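You operate a simulated robot arm through the tools that you are given. There is no shell and no other tool. Be economical: measure what you need, move in short steps, check, and stop when the job is done.

You run a simulated two-armed robot. Do the job below in one go: nothing can be reset, and whatever is moved stays where it is left.

## Task
Hold the teal pan on the top of the teal bench steady with one hand and put the orange housing in it with the other. Stack the box that says "Caps" from the top of the fitting bench on top of the box that says "Plugs". Take the hex plug on the top of the fitting bench and put it away on the top of the green bench. Put the purple cup from the top of the sink bench in the sink. Open the bolt drawer, take the green nut from there and leave it on the gasket card on the top of the teal bench and shut the drawer again. Open the teal drawer. The order is free. Set down upright: purple cup.

Only the result counts: the job must be done as asked and must still hold three seconds after the hand-in. Knocking over, shifting, dropping, spilling or breaking anything else fails it. A push-on lid holds only when it is set on centred and level and pressed home; a screw cap is set on level and turned clockwise until tight.

## Robot
Two 7-joint arms with two-finger grippers on one trunk, on a base that drives. Base frame: it is fixed to the floor where the robot stands at the start and does not move with it; the origin is under the middle of the robot, x ahead of it, y to its left, z up; the surface under the hand at the start is at about z = 80. Units: cm, degrees, N and s.
The left shoulder is at the start at [3.9, 21.6, 140.3], the right one opposite. With the tool pointing down near the work surface each hand reaches from about 10 to 76 cm from the robot's upright axis, wherever it stands, measured 20 degrees to its own side. Places, roughly: blue carton, green carton, orange carton [75, -225, 100]; bolt drawer [-180, 210, 70]; gasket card [100, 50, 75]; green nut (3x3x2 cm) [-170, 220, 70]; hex plug [175, -200, 75]; orange housing (4x4x3 cm) [50, -10, 80]; purple cup (9x9x11 cm) [-80, -220, 90]; sink [-50, -230, 70]; teal drawer [50, -20, 60]; teal pan (29x12x5 cm) [80, -20, 80]; top of the green bench [150, 10, 80]. Payload 3.43 kg a hand.
The TCP of each hand is the grasp point between the finger pads, 2 cm short of the fingertips. In the tool frame z runs along the fingers and y along their closing line. Largest opening 12.4 cm; the body of the gripper starts 9.3 cm behind the TCP.
Orientation is that of the tool frame in the base frame, as [roll, pitch, yaw] about the fixed x, y, z axes, in that order (R = Rz(yaw) Ry(pitch) Rx(roll)). With the fingers straight down and closing along the base's y, the tool's x points along the base's -x, its y along +y and its z along -z.

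## Interface
- The arms move only by the tool send_rows. It takes "left_plan", "right_plan" or both (then of equal length, played together; a hand with none holds still); each is a list of rows, each an object of numbers (a shift or turn left out is 0, a gripper value left out holds the last): "hand": the finger opening in cm, from 0 to 12.4; "x", "y", "z": the shift along the tool's x, y, z in units of 300 mm (1.0 is 300 mm); "ax", "ay", "az": the turn, a rotation vector about the tool's x, y, z in units of 90 degrees (1.0 is 90 degrees). In form: [{"hand": .., "x": .., "y": .., "z": .., "ax": .., "ay": .., "az": ..}, ...]. A call has 1 to 10 rows; each row is the pose to reach, as a shift and turn from the pose commanded when the call began, along the tool's axes at that moment. A call with a number of a shift or a turn outside -1 to 1 is refused whole. A row lasts 0.2 s, in which the tool goes at most 5 cm and 8.6 degrees; a call with a longer step from one row to the next is refused whole, and so is a gripper value outside its range. Where a pose cannot be reached the arm comes as near as it can. A force on the tool above 40 N (or 10 N above the force at the start of the call, whichever is more), or a blocked arm, ends the call early, and 0.2 s more pass. The fingers move at their own pace (about 7.2 cm/s each) and stop on an object; they squeeze with about 25 N. The grip force told is the motor's: it shows also when the fingers shut on nothing. Time passes only in rows, and 0.2 s behind the last, so rows that repeat a pose let the fingers close. The reply holds the time, the measured pose of the TCP, the force on the tool along the base axes, the opening and the grip force, in the units named above and with some noise, with the torque about the TCP (base axes, N m) and any sound that the robot's microphone picked up.
- Cameras (640 x 400 px; columns grow to the right, rows downward): "scene" is now at [13.21, -1.51, 156.82]; the picture's right is [-0.25, -0.97, 0.00], its down [-0.78, 0.20, -0.59] and it looks along [0.57, -0.15, -0.81] (base axes); focal length 281 px, centre (320, 200). "left" rides on the left gripper at [8.2, -1.4, -14] in its tool frame; the picture's right is [0.17, 0.99, 0.00], its down [-0.83, 0.14, -0.54] and it looks along [-0.53, 0.09, 0.84] (tool axes); focal length 243 px, centre (320, 200). "right" rides on the right gripper at [8.2, 1.4, -14] in its tool frame; the picture's right is [-0.17, 0.99, 0.00], its down [-0.83, -0.14, -0.54] and it looks along [-0.53, -0.09, 0.84] (tool axes); focal length 243 px, centre (320, 200).
- snapshot(camera): a new picture of that camera. No time passes.
- raise_lower(by): slides the trunk up (or, below 0, down) by that many cm; the arms and the scene camera ride with it, the base frame stays. It gives what a move gives, with no picture.
- roll_base(legs): drives the robot by 1 to 6 legs, each [ahead, left, turn to the left] in cm, cm and degrees, along the robot's own axes; the way and the turn of a leg run together, so that a leg with both is an arc; at most 150 cm and 180 degrees a leg. The arms and the cameras ride along, it lands a little off, and it stops where it bumps. It gives what a move gives.
- head_to(pan, tilt): turns the head with the scene camera to pan (to the left, within 80 degrees either way) and tilt (down, from -29 to 69), counted from straight ahead of the robot. It gives what a move gives.
- probe_pixels(camera, pixels): there is no depth. For up to 12 entries [column, row, z] of the newest picture of that camera ("zoom" is the newest enlarged one), the place [x, y] in the base frame at which the ray of that pixel passes the height z, good to about 0.2 cm, but the place of the scene camera against the robot may be out by one fixed shift of up to 2.5 cm in any direction. No time passes.
- enlarge(camera, box): a new picture of the part [left, top, right, bottom] of that camera's present view, enlarged. No time passes.
- close_job(): hands the job in; it is judged then, once.

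Keep the steps short. Do not move on a guess: measure, check each grasp and each placing, and mend mistakes. In all there are 131 turns and 146 pictures (those below and enlarged ones count). Leave the grippers open and the arms clear of the work at the hand-in unless told otherwise, and finish with a single line.

The tools are called after "Emit:" by a JSON object that holds its "api" and its "payload". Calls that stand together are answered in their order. send_rows: Moves the arms, as the interface text tells. Its arguments: {"type":"object","properties":{"left_plan":{"type":"array","items":{"type":"object","properties":{"hand":{"type":"number"},"x":{"type":"number"},"y":{"type":"number"},"z":{"type":"number"},"ax":{"type":"number"},"ay":{"type":"number"},"az":{"type":"number"}}}},"right_plan":{"type":"array","items":{"type":"object","properties":{"hand":{"type":"number"},"x":{"type":"number"},"y":{"type":"number"},"z":{"type":"number"},"ax":{"type":"number"},"ay":{"type":"number"},"az":{"type":"number"}}}}},"required":[]} The other tools are called the same way: raise_lower (by) slides the trunk up or down; roll_base (legs) drives the base; head_to (pan, tilt) turns the head that bears the scene camera; snapshot (camera) takes a picture; probe_pixels (camera, pixels) gives the place at which the rays of pixels pass given heights; enlarge (camera, box) takes an enlarged picture of a part of a camera's view; close_job () hands the job in.

At the start:

```text
time: 0.0
left_tcp_pos: [68.0, 20.95, 104.22]
left_tcp_rot: [-180.0, 0.8, -179.9]
left_force: [34.9, -47.7, -127.8]
left_moment: [8.04, -6.08, 4.41]
left_grip_width: 12.39
left_grip_force: 0.0
right_tcp_pos: [56.25, -30.74, 113.15]
right_tcp_rot: [180.0, 0.1, 179.9]
right_force: [0.4, -0.5, 0.9]
right_moment: [0.02, -0.03, 0.01]
right_grip_width: 12.4
right_grip_force: 0.0
trunk travel left (down, up): [-54.8, 4.3]
robot x, y, heading: [0.02, 0.0, 0.0]
head pan, tilt: [-14.6, 54.1]
```

scene: 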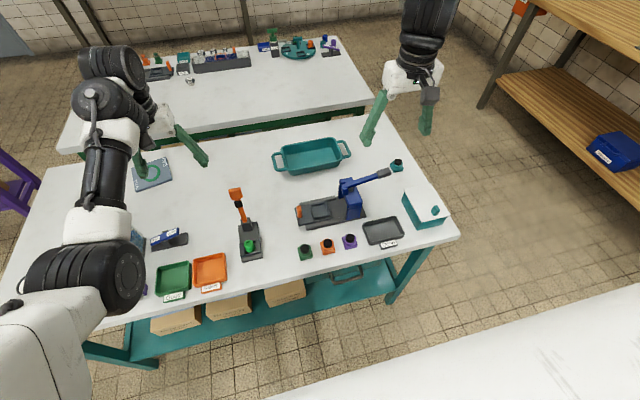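
right: 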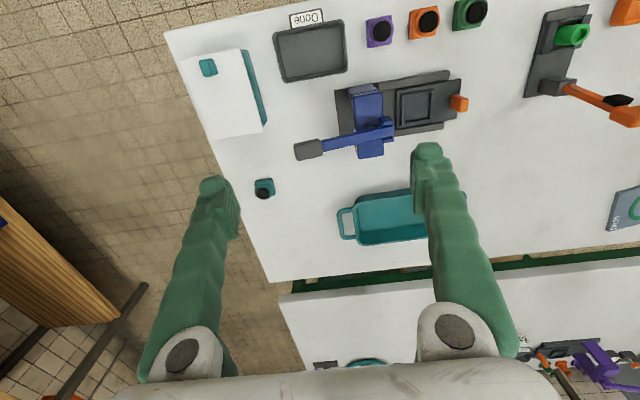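
left: 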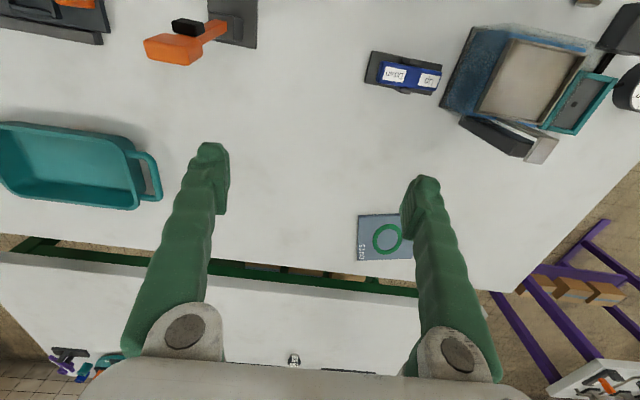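

The start pictures show the teal bench, with the pan at about (311,157). I'll enlarge its two halves to find the orange housing and read the labels.

Emit:
{"api": "enlarge", "payload": {"camera": "scene", "box": [270, 120, 470, 300]}}

Emit:
{"api": "enlarge", "payload": {"camera": "scene", "box": [100, 140, 300, 320]}}

Emit:
{"api": "enlarge", "payload": {"camera": "scene", "box": [60, 20, 380, 150]}}

```text
2.22 times, centred on (370, 210) of scene
```

zoom: 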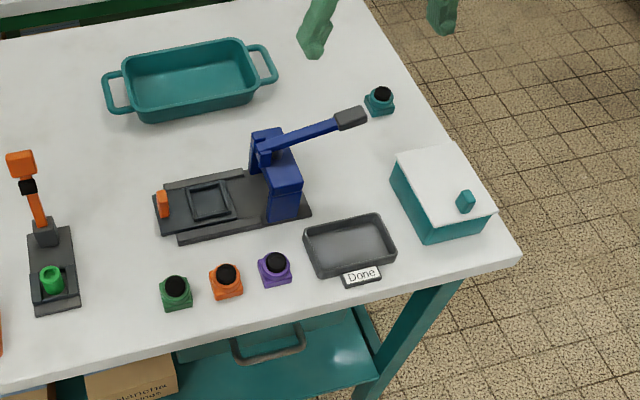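

```text
2.22 times, centred on (200, 230) of scene
```

zoom: 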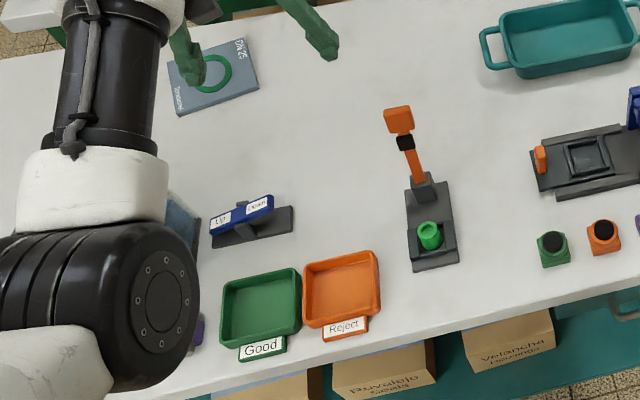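

```text
2.00 times, centred on (220, 85) of scene
```

zoom: 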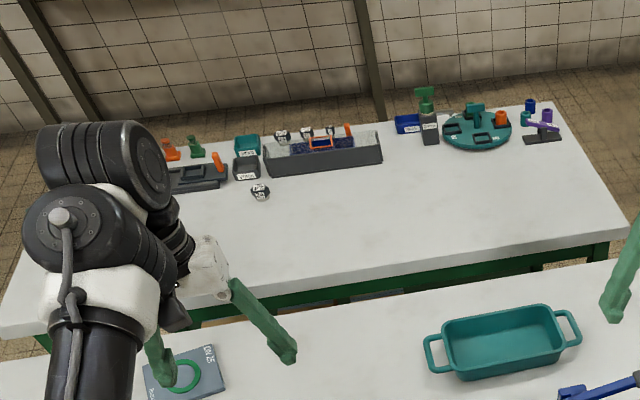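

The orange housing with a black centre is at scene (327,246) and right camera (425,22). I'll probe it, the pan corners and the drawer handle in both cameras, which should show the scene camera's shift.

Emit:
{"api": "probe_pixels", "payload": {"camera": "scene", "pixels": [[327, 243, 83], [349, 239, 83], [305, 249, 83], [274, 160, 84], [348, 149, 84], [312, 155, 80], [398, 163, 83], [345, 275, 62], [365, 265, 62], [328, 278, 62]]}}

Emit:
{"api": "probe_pixels", "payload": {"camera": "right", "pixels": [[427, 20, 83], [379, 29, 83], [472, 11, 83], [347, 223, 84], [265, 188, 83], [400, 225, 80]]}}

Emit:
{"api": "probe_pixels", "payload": {"camera": "left", "pixels": [[150, 175, 84], [387, 237, 80], [358, 215, 80], [362, 260, 80], [437, 240, 80]]}}

```text
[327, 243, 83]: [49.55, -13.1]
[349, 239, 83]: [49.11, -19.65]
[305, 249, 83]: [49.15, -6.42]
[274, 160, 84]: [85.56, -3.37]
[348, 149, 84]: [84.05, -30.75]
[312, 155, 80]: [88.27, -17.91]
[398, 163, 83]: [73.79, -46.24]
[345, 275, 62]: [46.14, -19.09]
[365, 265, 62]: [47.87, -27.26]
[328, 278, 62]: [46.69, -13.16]
```

```text
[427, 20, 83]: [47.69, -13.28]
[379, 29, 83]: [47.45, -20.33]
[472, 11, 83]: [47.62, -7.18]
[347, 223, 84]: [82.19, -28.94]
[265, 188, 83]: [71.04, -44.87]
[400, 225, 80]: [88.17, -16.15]
```

```text
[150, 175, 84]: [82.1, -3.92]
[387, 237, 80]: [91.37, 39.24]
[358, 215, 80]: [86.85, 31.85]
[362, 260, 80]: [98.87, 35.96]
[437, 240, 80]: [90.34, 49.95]
```

Against the hand cameras, the scene camera reads about 2 cm too far in x. The pan's left handle is at about [82,-4], a bit beyond reach, so I need to drive closer. First I'll measure the bench front edge and look at the pan handle up close.

Emit:
{"api": "probe_pixels", "payload": {"camera": "scene", "pixels": [[458, 237, 80], [300, 280, 80], [120, 310, 80], [200, 318, 80]]}}

Emit:
{"api": "enlarge", "payload": {"camera": "left", "box": [0, 80, 240, 230]}}

Emit:
{"api": "enlarge", "payload": {"camera": "right", "box": [320, 0, 520, 125]}}

```text
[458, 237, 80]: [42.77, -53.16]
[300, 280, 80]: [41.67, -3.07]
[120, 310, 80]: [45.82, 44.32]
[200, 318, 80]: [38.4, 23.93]
```

```text
2.67 times, centred on (120, 155) of left
```

zoom: 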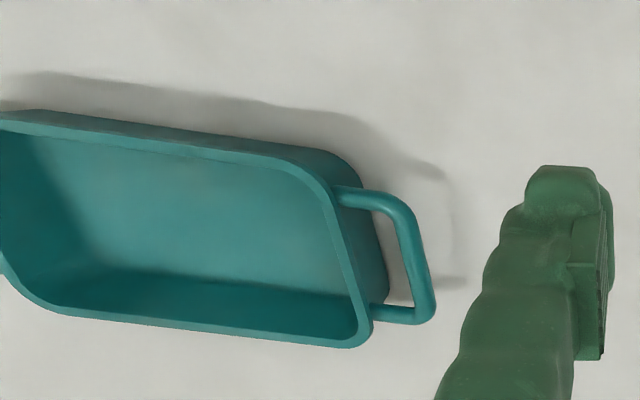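

```text
3.20 times, centred on (420, 62) of right
```

zoom: 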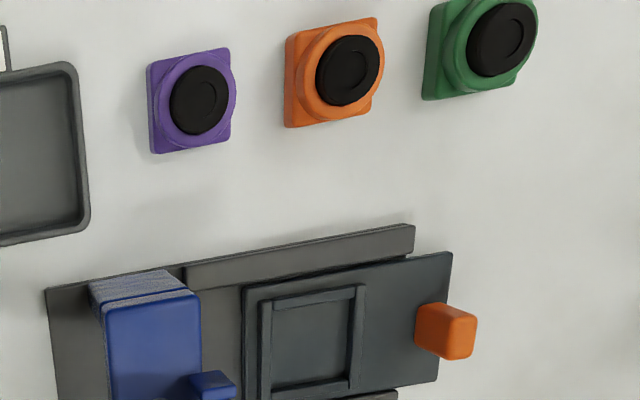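

The bench front edge is at about x = 39. I'll drive 10 ahead and 12 to the right so the pan is within reach of both hands.

Emit:
{"api": "roll_base", "payload": {"legs": [[0, -12, 0], [10, 0, 0]]}}

Emit:
{"api": "snapshot", "payload": {"camera": "right"}}

Emit:
{"api": "snapshot", "payload": {"camera": "left"}}

```text
time: 3.1
left_tcp_pos: [78.07, 9.2, 104.3]
left_tcp_rot: [-179.9, 1.1, -179.7]
left_force: [17.9, -22.1, -67.9]
left_moment: [3.75, -3.27, 2.12]
left_grip_width: 12.41
left_grip_force: 0.0
right_tcp_pos: [65.96, -42.62, 113.26]
right_tcp_rot: [180.0, 0.1, -179.9]
right_force: [0.6, 0.4, -0.7]
right_moment: [-0.01, -0.01, 0.0]
right_grip_width: 12.4
right_grip_force: 0.0
trunk travel left (down, up): [-54.8, 4.3]
robot x, y, heading: [10.19, -11.88, 0.1]
head pan, tilt: [-14.6, 54.1]
```

```text
137 pictures are left
```

right: 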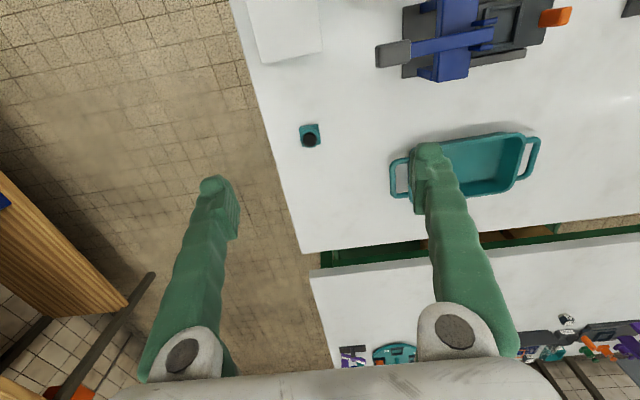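

```text
136 pictures are left
```

left: 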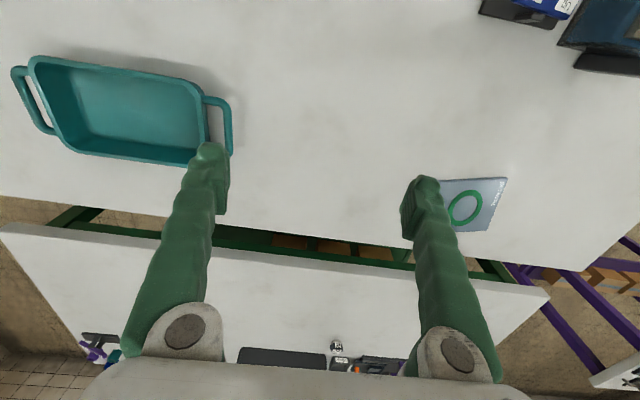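

The left force reading is falling and looks like a start-up transient. Now I'll measure the pan's corners and both handles.

Emit:
{"api": "probe_pixels", "payload": {"camera": "left", "pixels": [[226, 99, 84], [230, 130, 84], [230, 152, 84], [206, 97, 84], [13, 70, 84], [45, 132, 84], [32, 57, 85], [200, 85, 85], [60, 145, 85]]}}

Emit:
{"api": "probe_pixels", "payload": {"camera": "right", "pixels": [[392, 165, 84], [395, 196, 84], [537, 140, 84], [517, 180, 84], [522, 135, 85], [440, 145, 85], [505, 188, 85], [309, 134, 84]]}}

Emit:
{"api": "enlarge", "payload": {"camera": "left", "box": [140, 60, 300, 160]}}

```text
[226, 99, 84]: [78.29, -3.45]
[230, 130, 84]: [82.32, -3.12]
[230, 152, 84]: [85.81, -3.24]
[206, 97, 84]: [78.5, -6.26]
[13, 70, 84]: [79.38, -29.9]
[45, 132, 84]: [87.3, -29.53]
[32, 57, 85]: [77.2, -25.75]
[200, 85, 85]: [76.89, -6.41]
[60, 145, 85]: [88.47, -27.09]
```

```text
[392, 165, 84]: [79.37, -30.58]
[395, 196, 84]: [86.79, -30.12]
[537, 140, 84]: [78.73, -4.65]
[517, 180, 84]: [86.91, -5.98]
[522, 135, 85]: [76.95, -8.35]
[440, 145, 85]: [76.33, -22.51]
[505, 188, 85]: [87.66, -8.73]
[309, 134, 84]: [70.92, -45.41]
```

```text
4.00 times, centred on (220, 110) of left
```

zoom: 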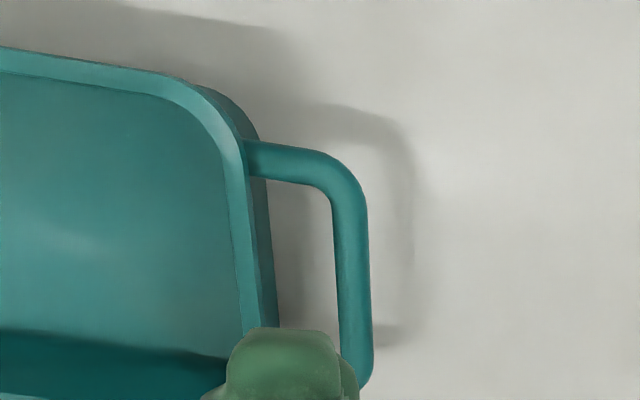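

Combining both views, the left handle loop is at x 78–86.5, y about -3.7, z about 83. I'll turn the left hand 90° over the handle so it closes along x. The right hand goes above the housing, also turned 90°. Both stay high.

Emit:
{"api": "send_rows", "payload": {"left_plan": [{"x": -0.014, "y": -0.045, "az": 0.09}, {"x": -0.028, "y": -0.09, "az": 0.18}, {"x": -0.042, "y": -0.135, "az": 0.27}, {"x": -0.056, "y": -0.18, "az": 0.36}, {"x": -0.07, "y": -0.225, "az": 0.45}, {"x": -0.084, "y": -0.27, "az": 0.54}, {"x": -0.098, "y": -0.315, "az": 0.63}, {"x": -0.112, "y": -0.36, "az": 0.72}, {"x": -0.126, "y": -0.405, "az": 0.81}, {"x": -0.137, "y": -0.453, "az": 0.9}], "right_plan": [{"x": 0.06, "y": 0.09, "az": -0.09}, {"x": 0.12, "y": 0.19, "az": -0.18}, {"x": 0.18, "y": 0.29, "az": -0.27}, {"x": 0.24, "y": 0.39, "az": -0.36}, {"x": 0.3, "y": 0.49, "az": -0.45}, {"x": 0.36, "y": 0.59, "az": -0.54}, {"x": 0.42, "y": 0.69, "az": -0.63}, {"x": 0.48, "y": 0.79, "az": -0.72}, {"x": 0.54, "y": 0.89, "az": -0.81}, {"x": 0.6, "y": 0.97, "az": -0.9}]}}

```text
time: 5.3
left_tcp_pos: [82.28, -4.37, 104.22]
left_tcp_rot: [179.0, 0.2, 99.2]
left_force: [-0.4, 0.2, -0.1]
left_moment: [-0.02, -0.04, 0.01]
left_grip_width: 12.41
left_grip_force: 0.0
right_tcp_pos: [48.24, -13.41, 112.98]
right_tcp_rot: [-180.0, -0.1, -98.8]
right_force: [-0.8, 1.1, -1.0]
right_moment: [-0.01, -0.03, -0.05]
right_grip_width: 12.41
right_grip_force: 0.1
trunk travel left (down, up): [-54.8, 4.3]
robot x, y, heading: [10.09, -12.04, 0.2]
head pan, tilt: [-14.6, 54.1]
```

Both hands arrived and the forces are near zero. I'll finish the turns, lower the right hand to z 98, and look again.

Emit:
{"api": "send_rows", "payload": {"left_plan": [{"az": 0.05}, {"az": 0.1}, {"az": 0.1, "z": 0.1}, {"az": 0.1, "z": 0.2}], "right_plan": [{"az": -0.05, "z": 0.1}, {"az": -0.098, "z": 0.2}, {"az": -0.098, "z": 0.35}, {"az": -0.098, "z": 0.5}]}}

Emit:
{"api": "snapshot", "payload": {"camera": "right"}}

Emit:
{"api": "snapshot", "payload": {"camera": "left"}}

```text
time: 6.3
left_tcp_pos: [82.37, -4.42, 98.14]
left_tcp_rot: [179.0, 0.1, 90.3]
left_force: [1.0, 0.5, -0.2]
left_moment: [-0.01, 0.08, -0.03]
left_grip_width: 12.39
left_grip_force: 0.0
right_tcp_pos: [48.29, -13.79, 97.97]
right_tcp_rot: [179.9, 0.0, -90.1]
right_force: [-0.2, 0.2, -0.4]
right_moment: [0.02, 0.02, 0.04]
right_grip_width: 12.38
right_grip_force: 0.2
trunk travel left (down, up): [-54.8, 4.3]
robot x, y, heading: [9.91, -11.98, 0.2]
head pan, tilt: [-14.6, 54.1]
```

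```text
134 pictures are left
```

right: 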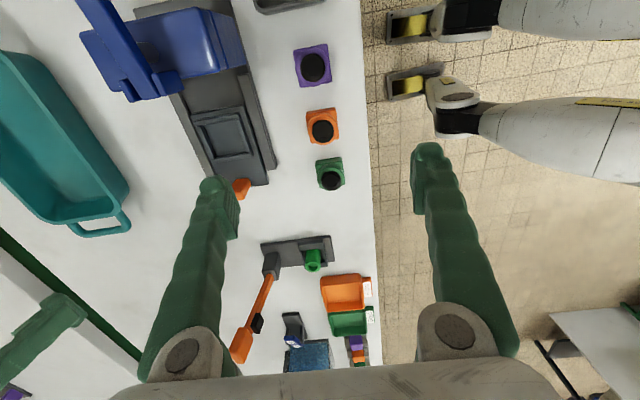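

```text
133 pictures are left
```

left: 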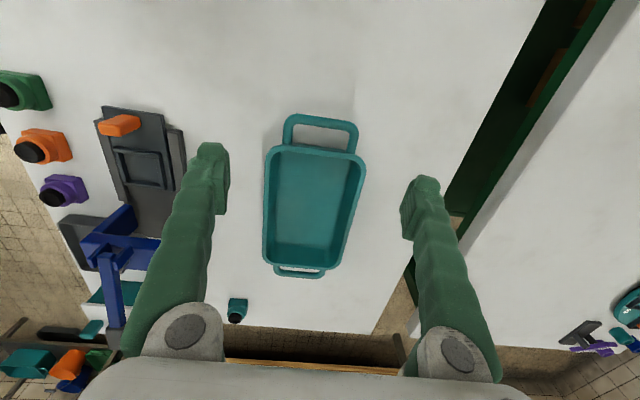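

The housing is at right (322,128) and the pan handle at left (285–357, 115–150). I'll probe both from these views.

Emit:
{"api": "probe_pixels", "payload": {"camera": "right", "pixels": [[323, 131, 83], [323, 131, 82], [308, 112, 80], [337, 110, 80], [339, 144, 80]]}}

Emit:
{"api": "probe_pixels", "payload": {"camera": "left", "pixels": [[285, 145, 83], [357, 150, 83], [320, 119, 83], [288, 120, 83], [356, 124, 83], [266, 148, 84], [364, 155, 84]]}}

Emit:
{"api": "enlarge", "payload": {"camera": "right", "box": [280, 90, 380, 160]}}

```text
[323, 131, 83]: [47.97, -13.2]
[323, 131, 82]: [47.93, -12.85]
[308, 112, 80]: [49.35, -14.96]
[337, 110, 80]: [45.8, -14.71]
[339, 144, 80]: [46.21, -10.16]
```

```text
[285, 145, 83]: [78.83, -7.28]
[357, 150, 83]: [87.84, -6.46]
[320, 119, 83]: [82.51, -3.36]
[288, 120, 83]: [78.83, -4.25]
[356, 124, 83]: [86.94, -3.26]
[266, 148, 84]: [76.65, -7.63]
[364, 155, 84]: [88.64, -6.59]
```

```text
5.71 times, centred on (330, 125) of right
```

zoom: 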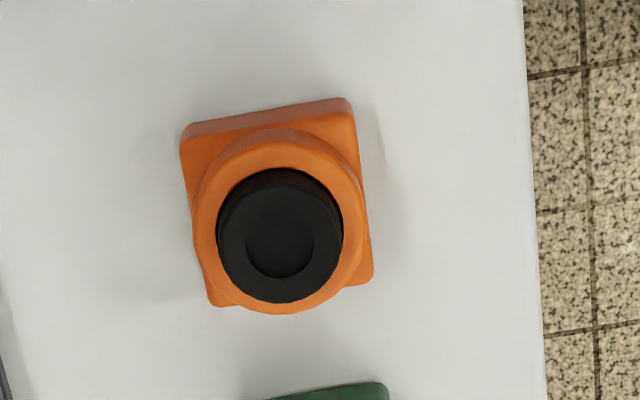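

Housing centre is [47.9,-12.9] and handle centre [82.7,-4.0], both aligned with the axes. I'll lower both hands, left to z 83.3 and right to z 82.6, still open.

Emit:
{"api": "send_rows", "payload": {"left_plan": [{"y": 0.01, "z": 0.12}, {"y": 0.01, "z": 0.25}, {"y": 0.01, "z": 0.37}, {"y": 0.01, "z": 0.44}, {"y": 0.01, "z": 0.48}, {"y": 0.01, "z": 0.495}], "right_plan": [{"x": -0.028, "y": 0.012, "z": 0.12}, {"x": -0.028, "y": 0.012, "z": 0.25}, {"x": -0.028, "y": 0.012, "z": 0.37}, {"x": -0.028, "y": 0.012, "z": 0.44}, {"x": -0.028, "y": 0.012, "z": 0.48}, {"x": -0.028, "y": 0.012, "z": 0.512}]}}

Emit:
{"api": "snapshot", "payload": {"camera": "left"}}

Emit:
{"api": "snapshot", "payload": {"camera": "right"}}

```text
time: 7.7
left_tcp_pos: [79.02, -2.13, 85.71]
left_tcp_rot: [178.9, 0.1, 90.3]
left_force: [0.4, 0.3, -0.1]
left_moment: [0.01, 0.0, -0.02]
left_grip_width: 12.42
left_grip_force: 0.1
left hand out of reach, approached as far as the arm can: row 1, 2, 3, 4, 5, 6
right_tcp_pos: [47.78, -12.78, 82.78]
right_tcp_rot: [180.0, 0.2, -90.0]
right_force: [-0.7, 0.1, -0.3]
right_moment: [-0.02, 0.02, -0.02]
right_grip_width: 12.41
right_grip_force: 0.1
trunk travel left (down, up): [-54.8, 4.3]
robot x, y, heading: [9.91, -11.84, 0.1]
head pan, tilt: [-14.6, 54.1]
```

```text
131 pictures are left
```

left: 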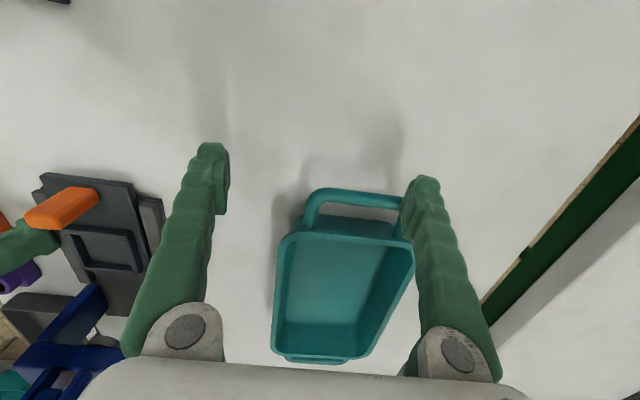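

```text
130 pictures are left
```

right: 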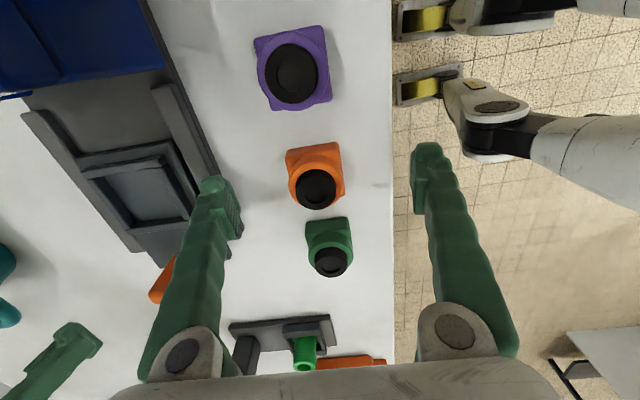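

The left arm ran out of reach at z 85.7, with nothing touched. The housing sits between the right fingers. I'll raise the left hand while the right closes and then lifts.

Emit:
{"api": "send_rows", "payload": {"left_plan": [{"z": 0.42}, {"z": 0.3}, {"z": 0.15}, {"z": 0.0}, {"z": 0.0}, {"z": 0.0}, {"z": 0.0}, {"z": 0.0}, {"z": 0.0}, {"z": 0.0}], "right_plan": [{"hand": 0}, {"hand": 0}, {"hand": 0}, {"hand": 0}, {"hand": 0}, {"hand": 0}, {"hand": 0, "z": -0.05}, {"hand": 0, "z": -0.2}, {"hand": 0, "z": -0.35}, {"hand": 0, "z": -0.5}]}}

Emit:
{"api": "snapshot", "payload": {"camera": "right"}}

```text
refused: row 1 steps farther than a row can; nothing moved
```

```text
129 pictures are left
```

right: 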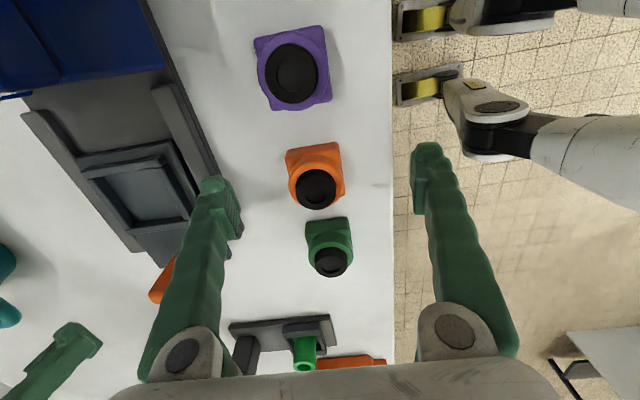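

The left shift had the wrong sign, since it counts from the commanded pose. I'll send it again with the left going up.

Emit:
{"api": "send_rows", "payload": {"left_plan": [{"z": -0.12}, {"z": -0.25}, {"z": -0.38}, {"z": -0.5}, {"z": -0.5}, {"z": -0.5}, {"z": -0.5}, {"z": -0.5}, {"z": -0.5}, {"z": -0.5}], "right_plan": [{"hand": 0}, {"hand": 0}, {"hand": 0}, {"hand": 0}, {"hand": 0}, {"hand": 0}, {"hand": 0, "z": -0.05}, {"hand": 0, "z": -0.2}, {"hand": 0, "z": -0.35}, {"hand": 0, "z": -0.5}]}}

Emit:
{"api": "snapshot", "payload": {"camera": "right"}}

```text
time: 9.9
left_tcp_pos: [78.86, -1.96, 100.71]
left_tcp_rot: [178.9, 0.1, 90.3]
left_force: [-0.6, 0.1, -0.3]
left_moment: [-0.03, -0.02, -0.01]
left_grip_width: 12.4
left_grip_force: 0.1
right_tcp_pos: [47.77, -12.59, 97.8]
right_tcp_rot: [180.0, -0.1, -90.1]
right_force: [-0.1, 0.9, -0.5]
right_moment: [-0.02, -0.01, 0.0]
right_grip_width: 0.0
right_grip_force: 25.1
trunk travel left (down, up): [-54.8, 4.3]
robot x, y, heading: [10.11, -11.9, 0.1]
head pan, tilt: [-14.6, 54.1]
```

```text
128 pictures are left
```

right: 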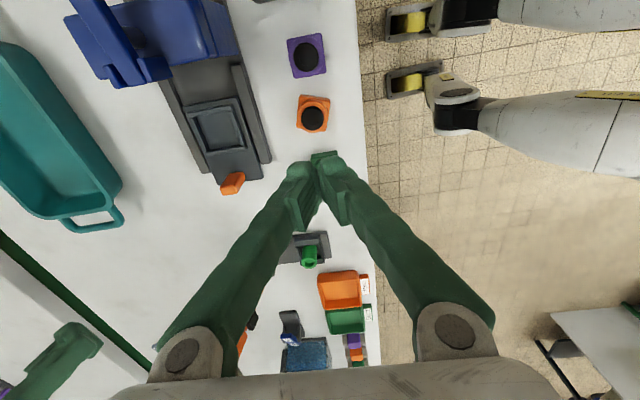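

The grip closed on nothing (width 0.0) and the housing is still on the bench at (313,113). I need the true heights, so I'll probe this view.

Emit:
{"api": "probe_pixels", "payload": {"camera": "right", "pixels": [[313, 118, 83], [306, 54, 83], [313, 118, 80], [313, 118, 78]]}}

Emit:
{"api": "enlarge", "payload": {"camera": "right", "box": [260, 80, 400, 180]}}

Emit:
{"api": "enlarge", "payload": {"camera": "scene", "box": [170, 150, 410, 310]}}

```text
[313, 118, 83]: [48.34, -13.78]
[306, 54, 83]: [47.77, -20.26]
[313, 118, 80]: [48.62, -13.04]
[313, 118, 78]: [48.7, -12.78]
```

```text
4.00 times, centred on (330, 130) of right
```

zoom: 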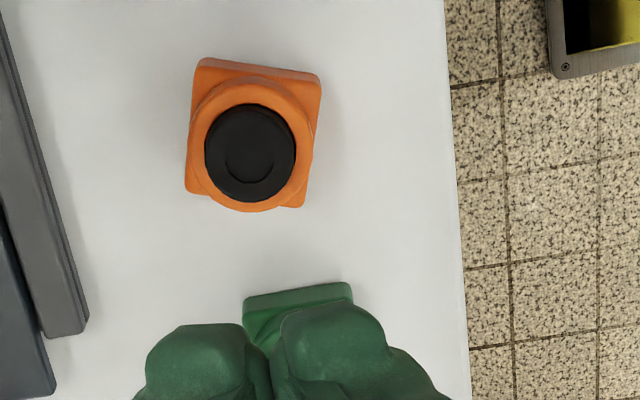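

```text
2.50 times, centred on (290, 230) of scene
```

zoom: 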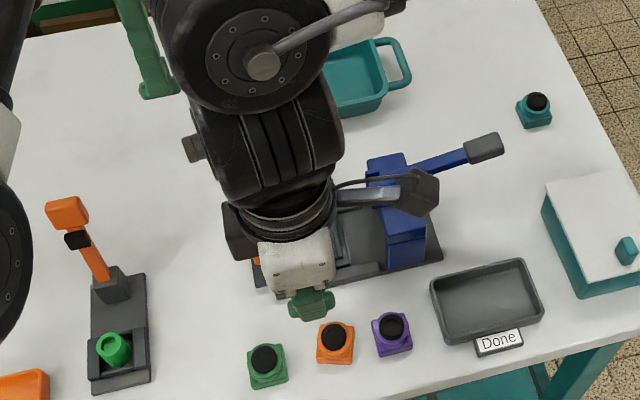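

The housing was squeezed off-centre: it turned about 16° and slid to about [48.6,-13.5]. So its body sits lower than I assumed. I'll open, turn to match, come over it at z 91 and look.

Emit:
{"api": "send_rows", "payload": {"right_plan": [{"hand": 9, "x": 0.015, "y": -0.014, "az": 0.06}, {"hand": 9, "x": 0.03, "y": -0.028, "az": 0.12}, {"hand": 9, "x": 0.03, "y": -0.028, "az": 0.18}, {"hand": 9, "x": 0.03, "y": -0.028, "z": 0.1, "az": 0.18}, {"hand": 9, "x": 0.03, "y": -0.028, "z": 0.2, "az": 0.18}]}}

Emit:
{"api": "enlarge", "payload": {"camera": "right", "box": [220, 80, 420, 205]}}

```text
time: 11.1
left_tcp_pos: [79.03, -2.11, 100.63]
left_tcp_rot: [179.0, 0.1, 90.3]
left_force: [1.2, -0.8, -0.6]
left_moment: [0.05, 0.0, -0.02]
left_grip_width: 12.39
left_grip_force: 0.1
right_tcp_pos: [48.73, -13.62, 91.81]
right_tcp_rot: [179.9, 0.0, -106.3]
right_force: [-0.1, 0.1, 0.1]
right_moment: [-0.02, 0.01, -0.02]
right_grip_width: 8.96
right_grip_force: 0.1
trunk travel left (down, up): [-54.8, 4.3]
robot x, y, heading: [9.81, -11.68, 0.1]
head pan, tilt: [-14.6, 54.1]
```

```text
3.20 times, centred on (320, 142) of right
```

zoom: 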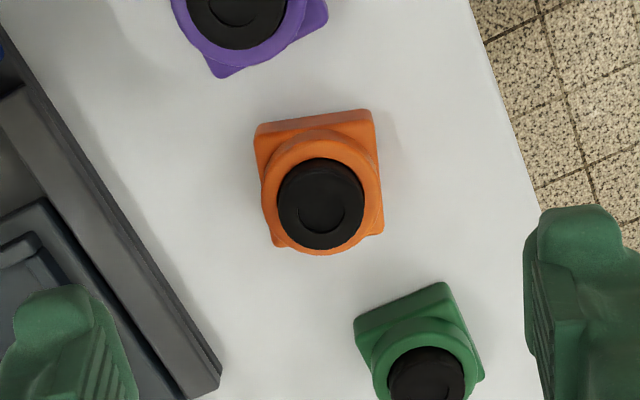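

The fingers are now parallel to the housing. Its base centre is at zoom (320,178), which is right (320,136). I'll probe that at several heights.

Emit:
{"api": "probe_pixels", "payload": {"camera": "zoom", "pixels": [[320, 178, 82], [320, 178, 80], [320, 178, 78], [320, 178, 76], [256, 128, 80], [374, 110, 80], [383, 232, 80], [275, 247, 80]]}}

```text
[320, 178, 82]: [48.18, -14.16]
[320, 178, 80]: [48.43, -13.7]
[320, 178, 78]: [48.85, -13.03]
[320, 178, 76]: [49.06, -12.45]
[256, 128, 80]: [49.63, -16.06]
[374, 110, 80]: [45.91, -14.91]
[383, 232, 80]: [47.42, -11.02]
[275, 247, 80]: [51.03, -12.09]
```

Base centre is [48.5,-13.6] at z about 80, right under the TCP. I'll go down to TCP 81.2, with the force guard protecting against contact, and close.

Emit:
{"api": "send_rows", "payload": {"right_plan": [{"y": 0.008, "z": 0.1}, {"y": 0.008, "z": 0.2}, {"y": 0.008, "z": 0.28}, {"y": 0.008, "z": 0.32}, {"y": 0.008, "z": 0.335}, {"y": 0.008, "z": 0.345}, {"y": 0.008, "z": 0.355}]}}

Emit:
{"api": "enlarge", "payload": {"camera": "right", "box": [170, 80, 490, 280]}}

```text
time: 12.6
left_tcp_pos: [78.89, -2.21, 100.76]
left_tcp_rot: [178.9, 0.1, 90.2]
left_force: [0.4, -0.5, -1.0]
left_moment: [-0.03, 0.03, 0.03]
left_grip_width: 12.4
left_grip_force: 0.0
right_tcp_pos: [48.49, -13.58, 81.86]
right_tcp_rot: [-179.9, 0.2, -106.4]
right_force: [-5.0, -9.2, 28.5]
right_moment: [-0.02, 0.8, -0.38]
right_grip_width: 9.07
right_grip_force: 0.5
trunk travel left (down, up): [-54.8, 4.3]
robot x, y, heading: [9.81, -12.01, -0.1]
head pan, tilt: [-14.6, 54.1]
stopped in row 7 (right hand): the force on the tool passed its limit at 47 N (the readings are from after the stop); the commanded pose is now the measured one
```

```text
2.00 times, centred on (330, 180) of right
```

zoom: 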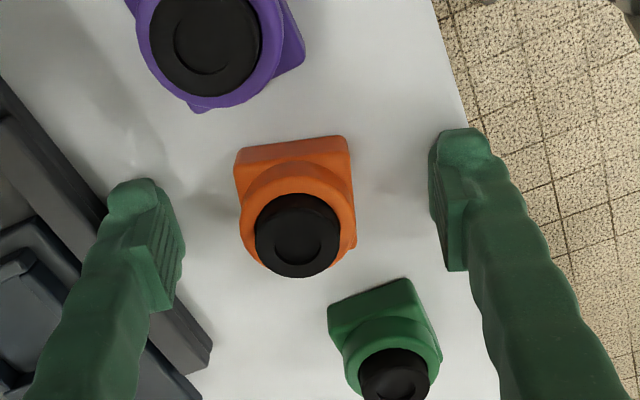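

The tips touched at TCP 81.9, so the bench top is at about z 80. The housing is centred between the fingers. I'll lift 0.3, close slowly and check the width.

Emit:
{"api": "send_rows", "payload": {"right_plan": [{"z": -0.012}, {"z": -0.012, "hand": 5}, {"z": -0.012, "hand": 5}, {"z": -0.012, "hand": 3}, {"z": -0.012, "hand": 3}, {"z": -0.012, "hand": 2}, {"z": -0.012, "hand": 2}]}}

Emit:
{"api": "enlarge", "payload": {"camera": "right", "box": [170, 80, 490, 280]}}

```text
time: 14.2
left_tcp_pos: [79.0, -2.09, 100.71]
left_tcp_rot: [178.9, 0.1, 90.3]
left_force: [-0.4, -0.3, 0.2]
left_moment: [-0.01, 0.01, -0.01]
left_grip_width: 12.39
left_grip_force: 0.1
right_tcp_pos: [48.63, -13.54, 81.95]
right_tcp_rot: [-180.0, 0.2, -106.2]
right_force: [0.6, 0.9, 0.9]
right_moment: [0.01, 0.0, 0.01]
right_grip_width: 3.69
right_grip_force: 24.8
trunk travel left (down, up): [-54.8, 4.3]
robot x, y, heading: [10.27, -12.23, 0.3]
head pan, tilt: [-14.6, 54.1]
```

```text
2.00 times, centred on (330, 180) of right
```

zoom: 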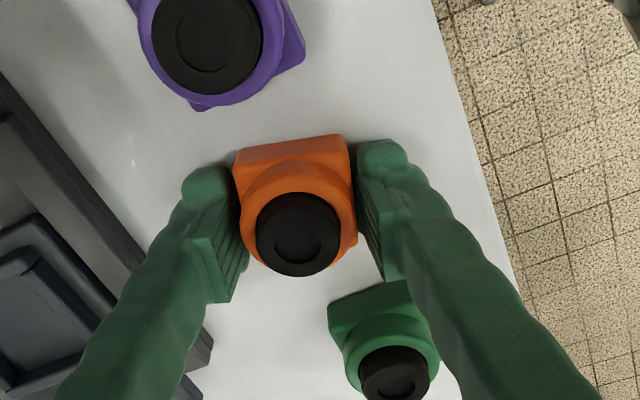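

Width 3.69 with grip force, so the housing is held. I'll lift it straight up and raise the left hand too, to make room for lowering the trunk.

Emit:
{"api": "send_rows", "payload": {"left_plan": [{"z": -0.1}, {"z": -0.2}, {"z": -0.3}, {"z": -0.4}, {"z": -0.5}, {"z": -0.5}], "right_plan": [{"z": -0.05}, {"z": -0.2}, {"z": -0.35}, {"z": -0.5}, {"z": -0.65}, {"z": -0.8}]}}

Emit:
{"api": "snapshot", "payload": {"camera": "right"}}

Emit:
{"api": "probe_pixels", "payload": {"camera": "right", "pixels": [[388, 30, 5], [388, 85, 5], [388, 85, 20], [365, 200, 80]]}}

```text
time: 15.6
left_tcp_pos: [80.49, -1.07, 113.3]
left_tcp_rot: [178.9, 0.2, 90.1]
left_force: [-0.9, 1.1, -0.7]
left_moment: [0.0, 0.0, 0.04]
left_grip_width: 12.4
left_grip_force: 0.1
left hand out of reach, approached as far as the arm can: row 4, 5, 6
right_tcp_pos: [48.63, -13.42, 106.15]
right_tcp_rot: [179.9, 0.1, -106.2]
right_force: [0.1, -0.3, -1.9]
right_moment: [-0.02, -0.02, -0.02]
right_grip_width: 3.71
right_grip_force: 24.9
trunk travel left (down, up): [-54.8, 4.3]
robot x, y, heading: [10.17, -11.8, 0.2]
head pan, tilt: [-14.6, 54.1]
```

```text
122 pictures are left
```

right: 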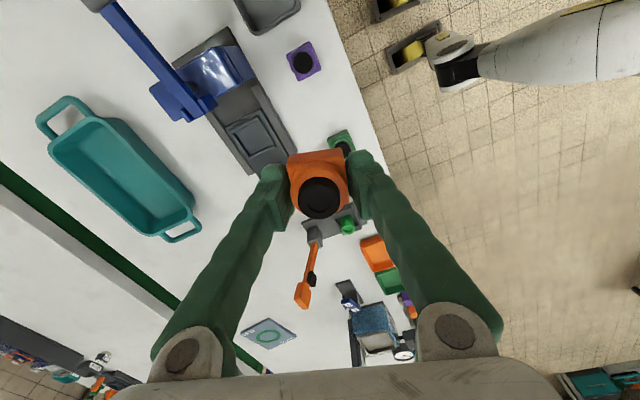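

```text
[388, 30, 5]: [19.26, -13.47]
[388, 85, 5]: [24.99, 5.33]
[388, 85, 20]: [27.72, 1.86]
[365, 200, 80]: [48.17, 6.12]
```

The housing is held above the bench. The robot's feet reach to about x 27, so there is room before x 40. I'll drive 7 ahead and lower the trunk 8 for more reach.

Emit:
{"api": "roll_base", "payload": {"legs": [[7, 0, 0]]}}

Emit:
{"api": "raise_lower", "payload": {"by": -8}}

Emit:
{"api": "snapshot", "payload": {"camera": "left"}}

```text
time: 16.7
left_tcp_pos: [87.31, -1.05, 113.34]
left_tcp_rot: [178.9, 0.1, 90.2]
left_force: [-1.3, -0.1, 1.3]
left_moment: [0.01, 0.0, 0.01]
left_grip_width: 12.39
left_grip_force: 0.0
right_tcp_pos: [55.48, -13.38, 106.13]
right_tcp_rot: [-179.9, 0.2, -106.1]
right_force: [-0.7, -0.2, -1.6]
right_moment: [0.02, -0.06, -0.01]
right_grip_width: 3.7
right_grip_force: 24.9
trunk travel left (down, up): [-54.8, 4.3]
robot x, y, heading: [17.1, -11.56, -0.0]
head pan, tilt: [-14.6, 54.1]
```

```text
time: 17.8
left_tcp_pos: [85.22, -0.98, 93.69]
left_tcp_rot: [-171.6, 0.1, 90.3]
left_force: [-0.3, -0.2, 0.4]
left_moment: [-0.03, 0.02, -0.04]
left_grip_width: 12.39
left_grip_force: 0.1
right_tcp_pos: [55.68, -13.28, 98.15]
right_tcp_rot: [-179.9, 0.1, -106.2]
right_force: [0.1, -0.4, -1.4]
right_moment: [0.03, 0.01, 0.01]
right_grip_width: 3.69
right_grip_force: 25.0
trunk travel left (down, up): [-46.8, 12.3]
robot x, y, heading: [16.73, -11.83, 0.2]
head pan, tilt: [-14.6, 54.1]
```

```text
121 pictures are left
```

left: 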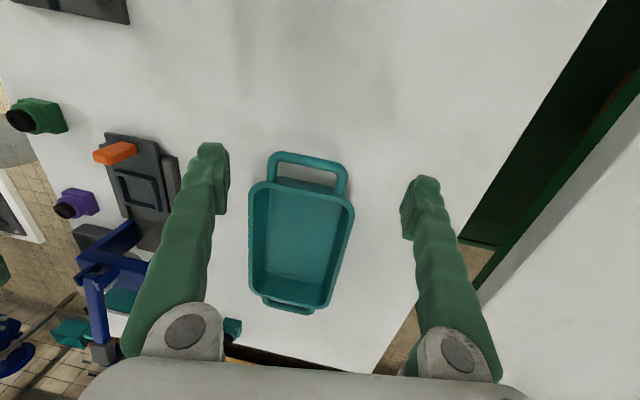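

The left hand came down further and tipped 9°, because its earlier target was out of reach. I'll send one null row to see where it settles.

Emit:
{"api": "send_rows", "payload": {"left_plan": [{"z": 0.0}, {"z": 0.0}]}}

```text
time: 18.4
left_tcp_pos: [85.36, -1.07, 93.62]
left_tcp_rot: [-171.5, 0.0, 90.3]
left_force: [-0.1, 0.3, 0.4]
left_moment: [-0.01, 0.0, -0.04]
left_grip_width: 12.41
left_grip_force: 0.0
right_tcp_pos: [55.63, -13.28, 98.06]
right_tcp_rot: [-180.0, 0.1, -106.1]
right_force: [0.1, -0.5, -1.7]
right_moment: [0.02, -0.02, 0.0]
right_grip_width: 3.67
right_grip_force: 24.9
trunk travel left (down, up): [-46.8, 12.3]
robot x, y, heading: [16.68, -12.3, -0.1]
head pan, tilt: [-14.6, 54.1]
```

It is stable there. I'll level it and centre it over the handle at z 93.

Emit:
{"api": "send_rows", "payload": {"left_plan": [{"x": -0.05, "y": -0.04, "ay": -0.047}, {"x": -0.107, "y": -0.083, "ay": -0.094}, {"x": -0.107, "y": -0.083, "ay": -0.094}]}}

Emit:
{"api": "snapshot", "payload": {"camera": "left"}}

```text
time: 19.2
left_tcp_pos: [82.7, -4.63, 92.16]
left_tcp_rot: [-171.5, 8.5, 91.6]
left_force: [0.0, 0.6, -0.1]
left_moment: [0.03, -0.02, 0.0]
left_grip_width: 12.41
left_grip_force: 0.1
left hand out of reach, approached as far as the arm can: row 1, 2, 3
right_tcp_pos: [55.67, -13.21, 98.01]
right_tcp_rot: [180.0, 0.0, -106.2]
right_force: [-0.1, -0.2, -2.2]
right_moment: [-0.01, -0.03, -0.01]
right_grip_width: 3.74
right_grip_force: 24.5
trunk travel left (down, up): [-46.8, 12.3]
robot x, y, heading: [16.82, -11.75, 0.2]
head pan, tilt: [-14.6, 54.1]
```

```text
120 pictures are left
```

left: 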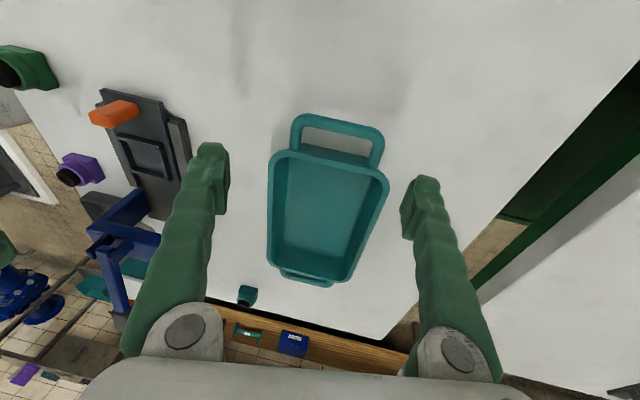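

I tilted about the wrong axis. I'll undo that and level about tool x instead, then see whether it is reachable.

Emit:
{"api": "send_rows", "payload": {"left_plan": [{"ax": -0.045, "ay": 0.045}, {"ax": -0.094, "ay": 0.094}, {"ax": -0.094, "ay": 0.094}]}}

```text
time: 20.0
left_tcp_pos: [82.85, -4.76, 92.13]
left_tcp_rot: [-180.0, -0.1, 90.9]
left_force: [0.9, 0.1, -0.4]
left_moment: [0.01, 0.03, 0.03]
left_grip_width: 12.39
left_grip_force: 0.2
right_tcp_pos: [55.68, -13.38, 97.99]
right_tcp_rot: [-180.0, 0.2, -106.2]
right_force: [0.0, -1.0, -1.3]
right_moment: [-0.02, 0.01, -0.02]
right_grip_width: 3.68
right_grip_force: 25.1
trunk travel left (down, up): [-46.8, 12.3]
robot x, y, heading: [16.86, -12.14, 0.2]
head pan, tilt: [-14.6, 54.1]
```

It is level at [82.85,-4.76,92.1]. I'll lower it straight to z 83.3 at y -4.4.

Emit:
{"api": "send_rows", "payload": {"left_plan": [{"x": 0.012, "z": 0.1}, {"x": 0.012, "z": 0.2}, {"x": 0.012, "z": 0.26}, {"x": 0.012, "z": 0.293}]}}

Emit:
{"api": "snapshot", "payload": {"camera": "left"}}

```text
time: 21.0
left_tcp_pos: [82.83, -4.3, 83.48]
left_tcp_rot: [-179.9, 0.2, 91.0]
left_force: [-0.3, -0.1, 0.8]
left_moment: [0.01, 0.03, -0.01]
left_grip_width: 12.42
left_grip_force: 0.1
right_tcp_pos: [55.76, -13.37, 97.96]
right_tcp_rot: [-179.9, 0.1, -106.1]
right_force: [0.1, 0.1, -2.1]
right_moment: [0.0, 0.0, 0.01]
right_grip_width: 3.7
right_grip_force: 25.6
trunk travel left (down, up): [-46.8, 12.3]
robot x, y, heading: [16.64, -11.9, 0.1]
head pan, tilt: [-14.6, 54.1]
```

```text
119 pictures are left
```

left: 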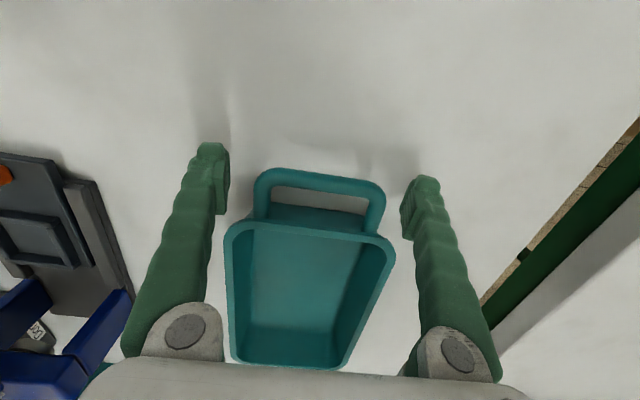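

The fingers straddle the handle's side bars, with the TCP at about row 192. I'll close gently and watch the width.

Emit:
{"api": "send_rows", "payload": {"left_plan": [{"hand": 9}, {"hand": 8}, {"hand": 7}, {"hand": 6}, {"hand": 5}, {"hand": 5}]}}

Emit:
{"api": "snapshot", "payload": {"camera": "left"}}

```text
time: 22.4
left_tcp_pos: [82.83, -4.32, 83.45]
left_tcp_rot: [-179.9, 0.0, 90.9]
left_force: [-0.6, -0.3, 0.3]
left_moment: [-0.03, 0.01, -0.02]
left_grip_width: 9.06
left_grip_force: 24.9
right_tcp_pos: [55.53, -13.25, 98.02]
right_tcp_rot: [-180.0, 0.2, -106.1]
right_force: [0.1, 0.2, -1.5]
right_moment: [-0.03, 0.02, 0.03]
right_grip_width: 3.69
right_grip_force: 24.9
trunk travel left (down, up): [-46.8, 12.3]
robot x, y, heading: [16.67, -12.19, 0.0]
head pan, tilt: [-14.6, 54.1]
```

```text
118 pictures are left
```

left: 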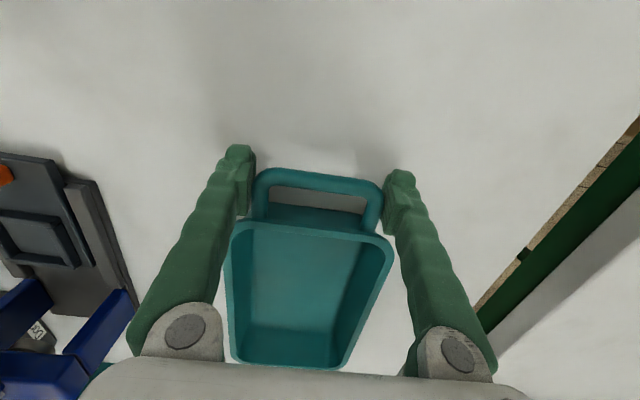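

The handle is gripped at 9.06 wide. Now the right hand carries the housing over the pan centre [81.5,-19.5], staying at z about 100.

Emit:
{"api": "send_rows", "payload": {"right_plan": [{"z": -0.08}, {"x": -0.006, "y": -0.12, "z": -0.08}, {"x": -0.012, "y": -0.26, "z": -0.08}, {"x": -0.018, "y": -0.4, "z": -0.08}, {"x": -0.024, "y": -0.54, "z": -0.08}, {"x": -0.03, "y": -0.68, "z": -0.08}, {"x": -0.036, "y": -0.8, "z": -0.08}, {"x": -0.04, "y": -0.887, "z": -0.08}, {"x": -0.04, "y": -0.887, "z": -0.04}]}}

Emit:
{"api": "snapshot", "payload": {"camera": "right"}}

Emit:
{"api": "snapshot", "payload": {"camera": "scene"}}

```text
time: 24.4
left_tcp_pos: [82.87, -4.33, 83.46]
left_tcp_rot: [-179.9, 0.0, 90.9]
left_force: [1.2, -0.5, 0.4]
left_moment: [0.01, 0.02, -0.07]
left_grip_width: 9.04
left_grip_force: 24.9
right_tcp_pos: [81.62, -19.65, 99.18]
right_tcp_rot: [179.9, 0.3, -106.1]
right_force: [-0.4, 0.6, -1.9]
right_moment: [0.0, -0.02, -0.02]
right_grip_width: 3.69
right_grip_force: 24.8
trunk travel left (down, up): [-46.8, 12.3]
robot x, y, heading: [16.7, -12.14, -0.1]
head pan, tilt: [-14.6, 54.1]
```

```text
117 pictures are left
```

right: 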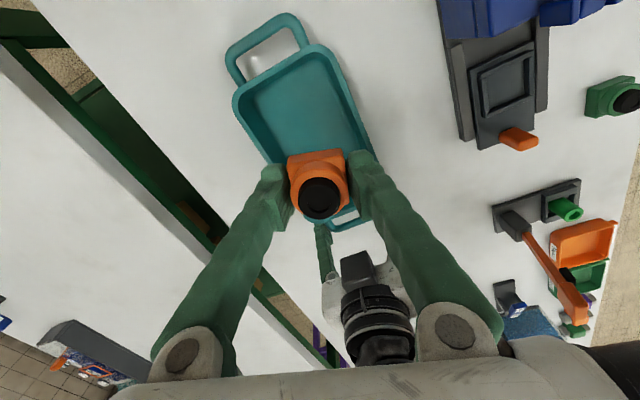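

```text
116 pictures are left
```

scene: 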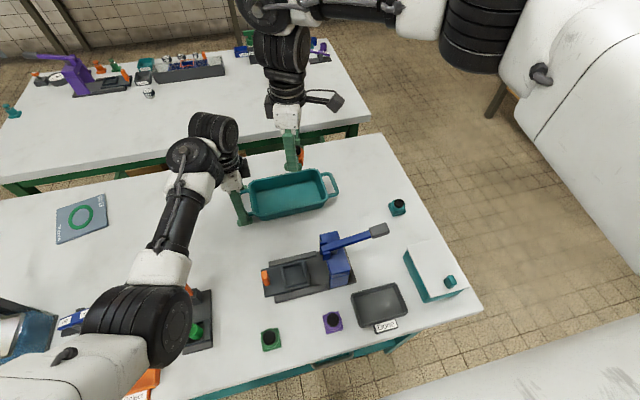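

The housing is above the pan. I'll lower it in steps to just above the pan floor, then open to 5.5 only.

Emit:
{"api": "send_rows", "payload": {"right_plan": [{"z": 0.12}, {"z": 0.24}, {"z": 0.36}, {"z": 0.46}, {"z": 0.52}, {"z": 0.545}]}}

Emit:
{"api": "snapshot", "payload": {"camera": "right"}}

```text
time: 25.8
left_tcp_pos: [82.88, -4.36, 83.5]
left_tcp_rot: [-180.0, 0.0, 90.9]
left_force: [0.8, 0.2, 0.8]
left_moment: [0.0, 0.0, -0.06]
left_grip_width: 9.02
left_grip_force: 24.9
right_tcp_pos: [81.61, -19.56, 82.78]
right_tcp_rot: [180.0, 0.1, -106.0]
right_force: [-0.7, 0.5, -1.6]
right_moment: [-0.02, -0.03, 0.03]
right_grip_width: 3.73
right_grip_force: 24.8
trunk travel left (down, up): [-46.8, 12.3]
robot x, y, heading: [16.59, -11.98, 0.1]
head pan, tilt: [-14.6, 54.1]
```

```text
115 pictures are left
```

right: 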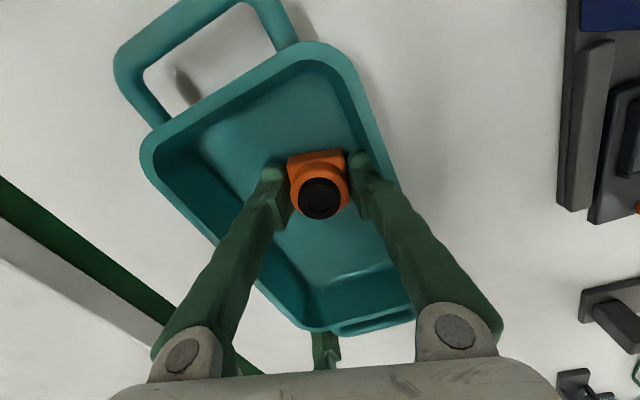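

It is inside the pan with no contact yet. I'll lower it slowly until it touches the floor.

Emit:
{"api": "send_rows", "payload": {"right_plan": [{"z": 0.007}, {"z": 0.014}, {"z": 0.02}, {"z": 0.02}]}}

```text
time: 26.8
left_tcp_pos: [82.77, -4.32, 83.44]
left_tcp_rot: [-180.0, 0.0, 90.9]
left_force: [2.1, 0.2, -0.3]
left_moment: [0.0, 0.03, 0.18]
left_grip_width: 9.04
left_grip_force: 25.3
right_tcp_pos: [81.61, -19.56, 82.34]
right_tcp_rot: [179.9, 0.2, -106.2]
right_force: [-2.3, 0.2, 4.9]
right_moment: [-0.1, 0.12, 0.0]
right_grip_width: 3.71
right_grip_force: 25.1
trunk travel left (down, up): [-46.8, 12.3]
robot x, y, heading: [16.87, -11.71, 0.1]
head pan, tilt: [-14.6, 54.1]
```

It touches the floor (about 5 N). I'll open only to 4.7, because the near wall is close, and lift straight out.

Emit:
{"api": "send_rows", "payload": {"right_plan": [{"hand": 4.7}, {"hand": 4.7}, {"hand": 4.7, "z": -0.05}, {"hand": 4.7, "z": -0.15}, {"hand": 4.7, "z": -0.3}, {"hand": 4.7, "z": -0.45}, {"hand": 4.7, "z": -0.6}]}}

Emit:
{"api": "snapshot", "payload": {"camera": "right"}}

```text
time: 28.4
left_tcp_pos: [82.69, -4.34, 83.35]
left_tcp_rot: [180.0, 0.0, 90.8]
left_force: [-2.1, -0.3, 2.0]
left_moment: [0.37, 0.07, -0.07]
left_grip_width: 9.04
left_grip_force: 25.1
right_tcp_pos: [81.36, -19.69, 100.35]
right_tcp_rot: [179.9, 0.1, -106.2]
right_force: [0.4, 1.3, -0.3]
right_moment: [0.01, -0.04, 0.03]
right_grip_width: 4.72
right_grip_force: 0.1
trunk travel left (down, up): [-46.8, 12.3]
robot x, y, heading: [17.01, -12.19, -0.1]
head pan, tilt: [-14.6, 54.1]
```

```text
114 pictures are left
```

right: 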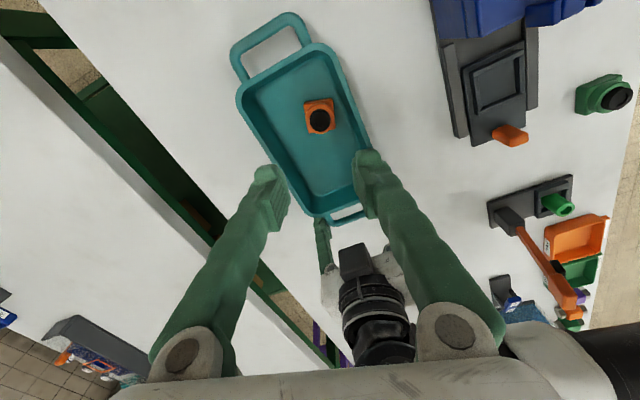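

The housing sits in the pan. I'll release the left hand and lift it, and raise the right hand further while turning it back.

Emit:
{"api": "send_rows", "payload": {"left_plan": [{"hand": 12.4}, {"hand": 12.4}, {"hand": 12.4}, {"z": -0.05}, {"z": -0.15}, {"z": -0.3}, {"z": -0.45}, {"z": -0.6}, {"z": -0.6}, {"z": -0.6}], "right_plan": [{"az": 0.09, "z": -0.05}, {"az": 0.18, "z": -0.1}, {"az": 0.27, "z": -0.15}, {"az": 0.36, "z": -0.2}, {"az": 0.45, "z": -0.25}, {"az": 0.54, "z": -0.3}, {"az": 0.63, "z": -0.3}, {"az": 0.72, "z": -0.3}, {"az": 0.81, "z": -0.3}, {"az": 0.82, "z": -0.3}]}}

Emit:
{"api": "snapshot", "payload": {"camera": "left"}}

```text
time: 30.6
left_tcp_pos: [85.58, -4.42, 97.06]
left_tcp_rot: [-179.9, 0.1, 91.0]
left_force: [0.1, 0.2, -0.5]
left_moment: [0.01, 0.01, -0.01]
left_grip_width: 12.41
left_grip_force: 0.0
left hand out of reach, approached as far as the arm can: row 7, 8, 9, 10
right_tcp_pos: [81.39, -19.58, 109.25]
right_tcp_rot: [179.8, 0.1, 180.0]
right_force: [0.7, 0.4, 0.1]
right_moment: [-0.01, 0.01, -0.04]
right_grip_width: 4.69
right_grip_force: 0.0
trunk travel left (down, up): [-46.8, 12.3]
robot x, y, heading: [16.59, -12.19, 0.1]
head pan, tilt: [-14.6, 54.1]
```

```text
113 pictures are left
```

left: 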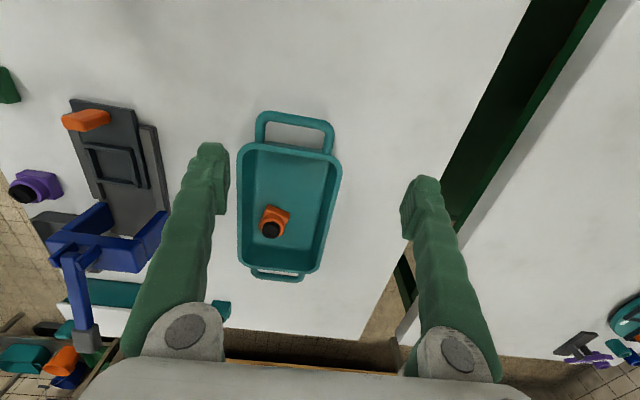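

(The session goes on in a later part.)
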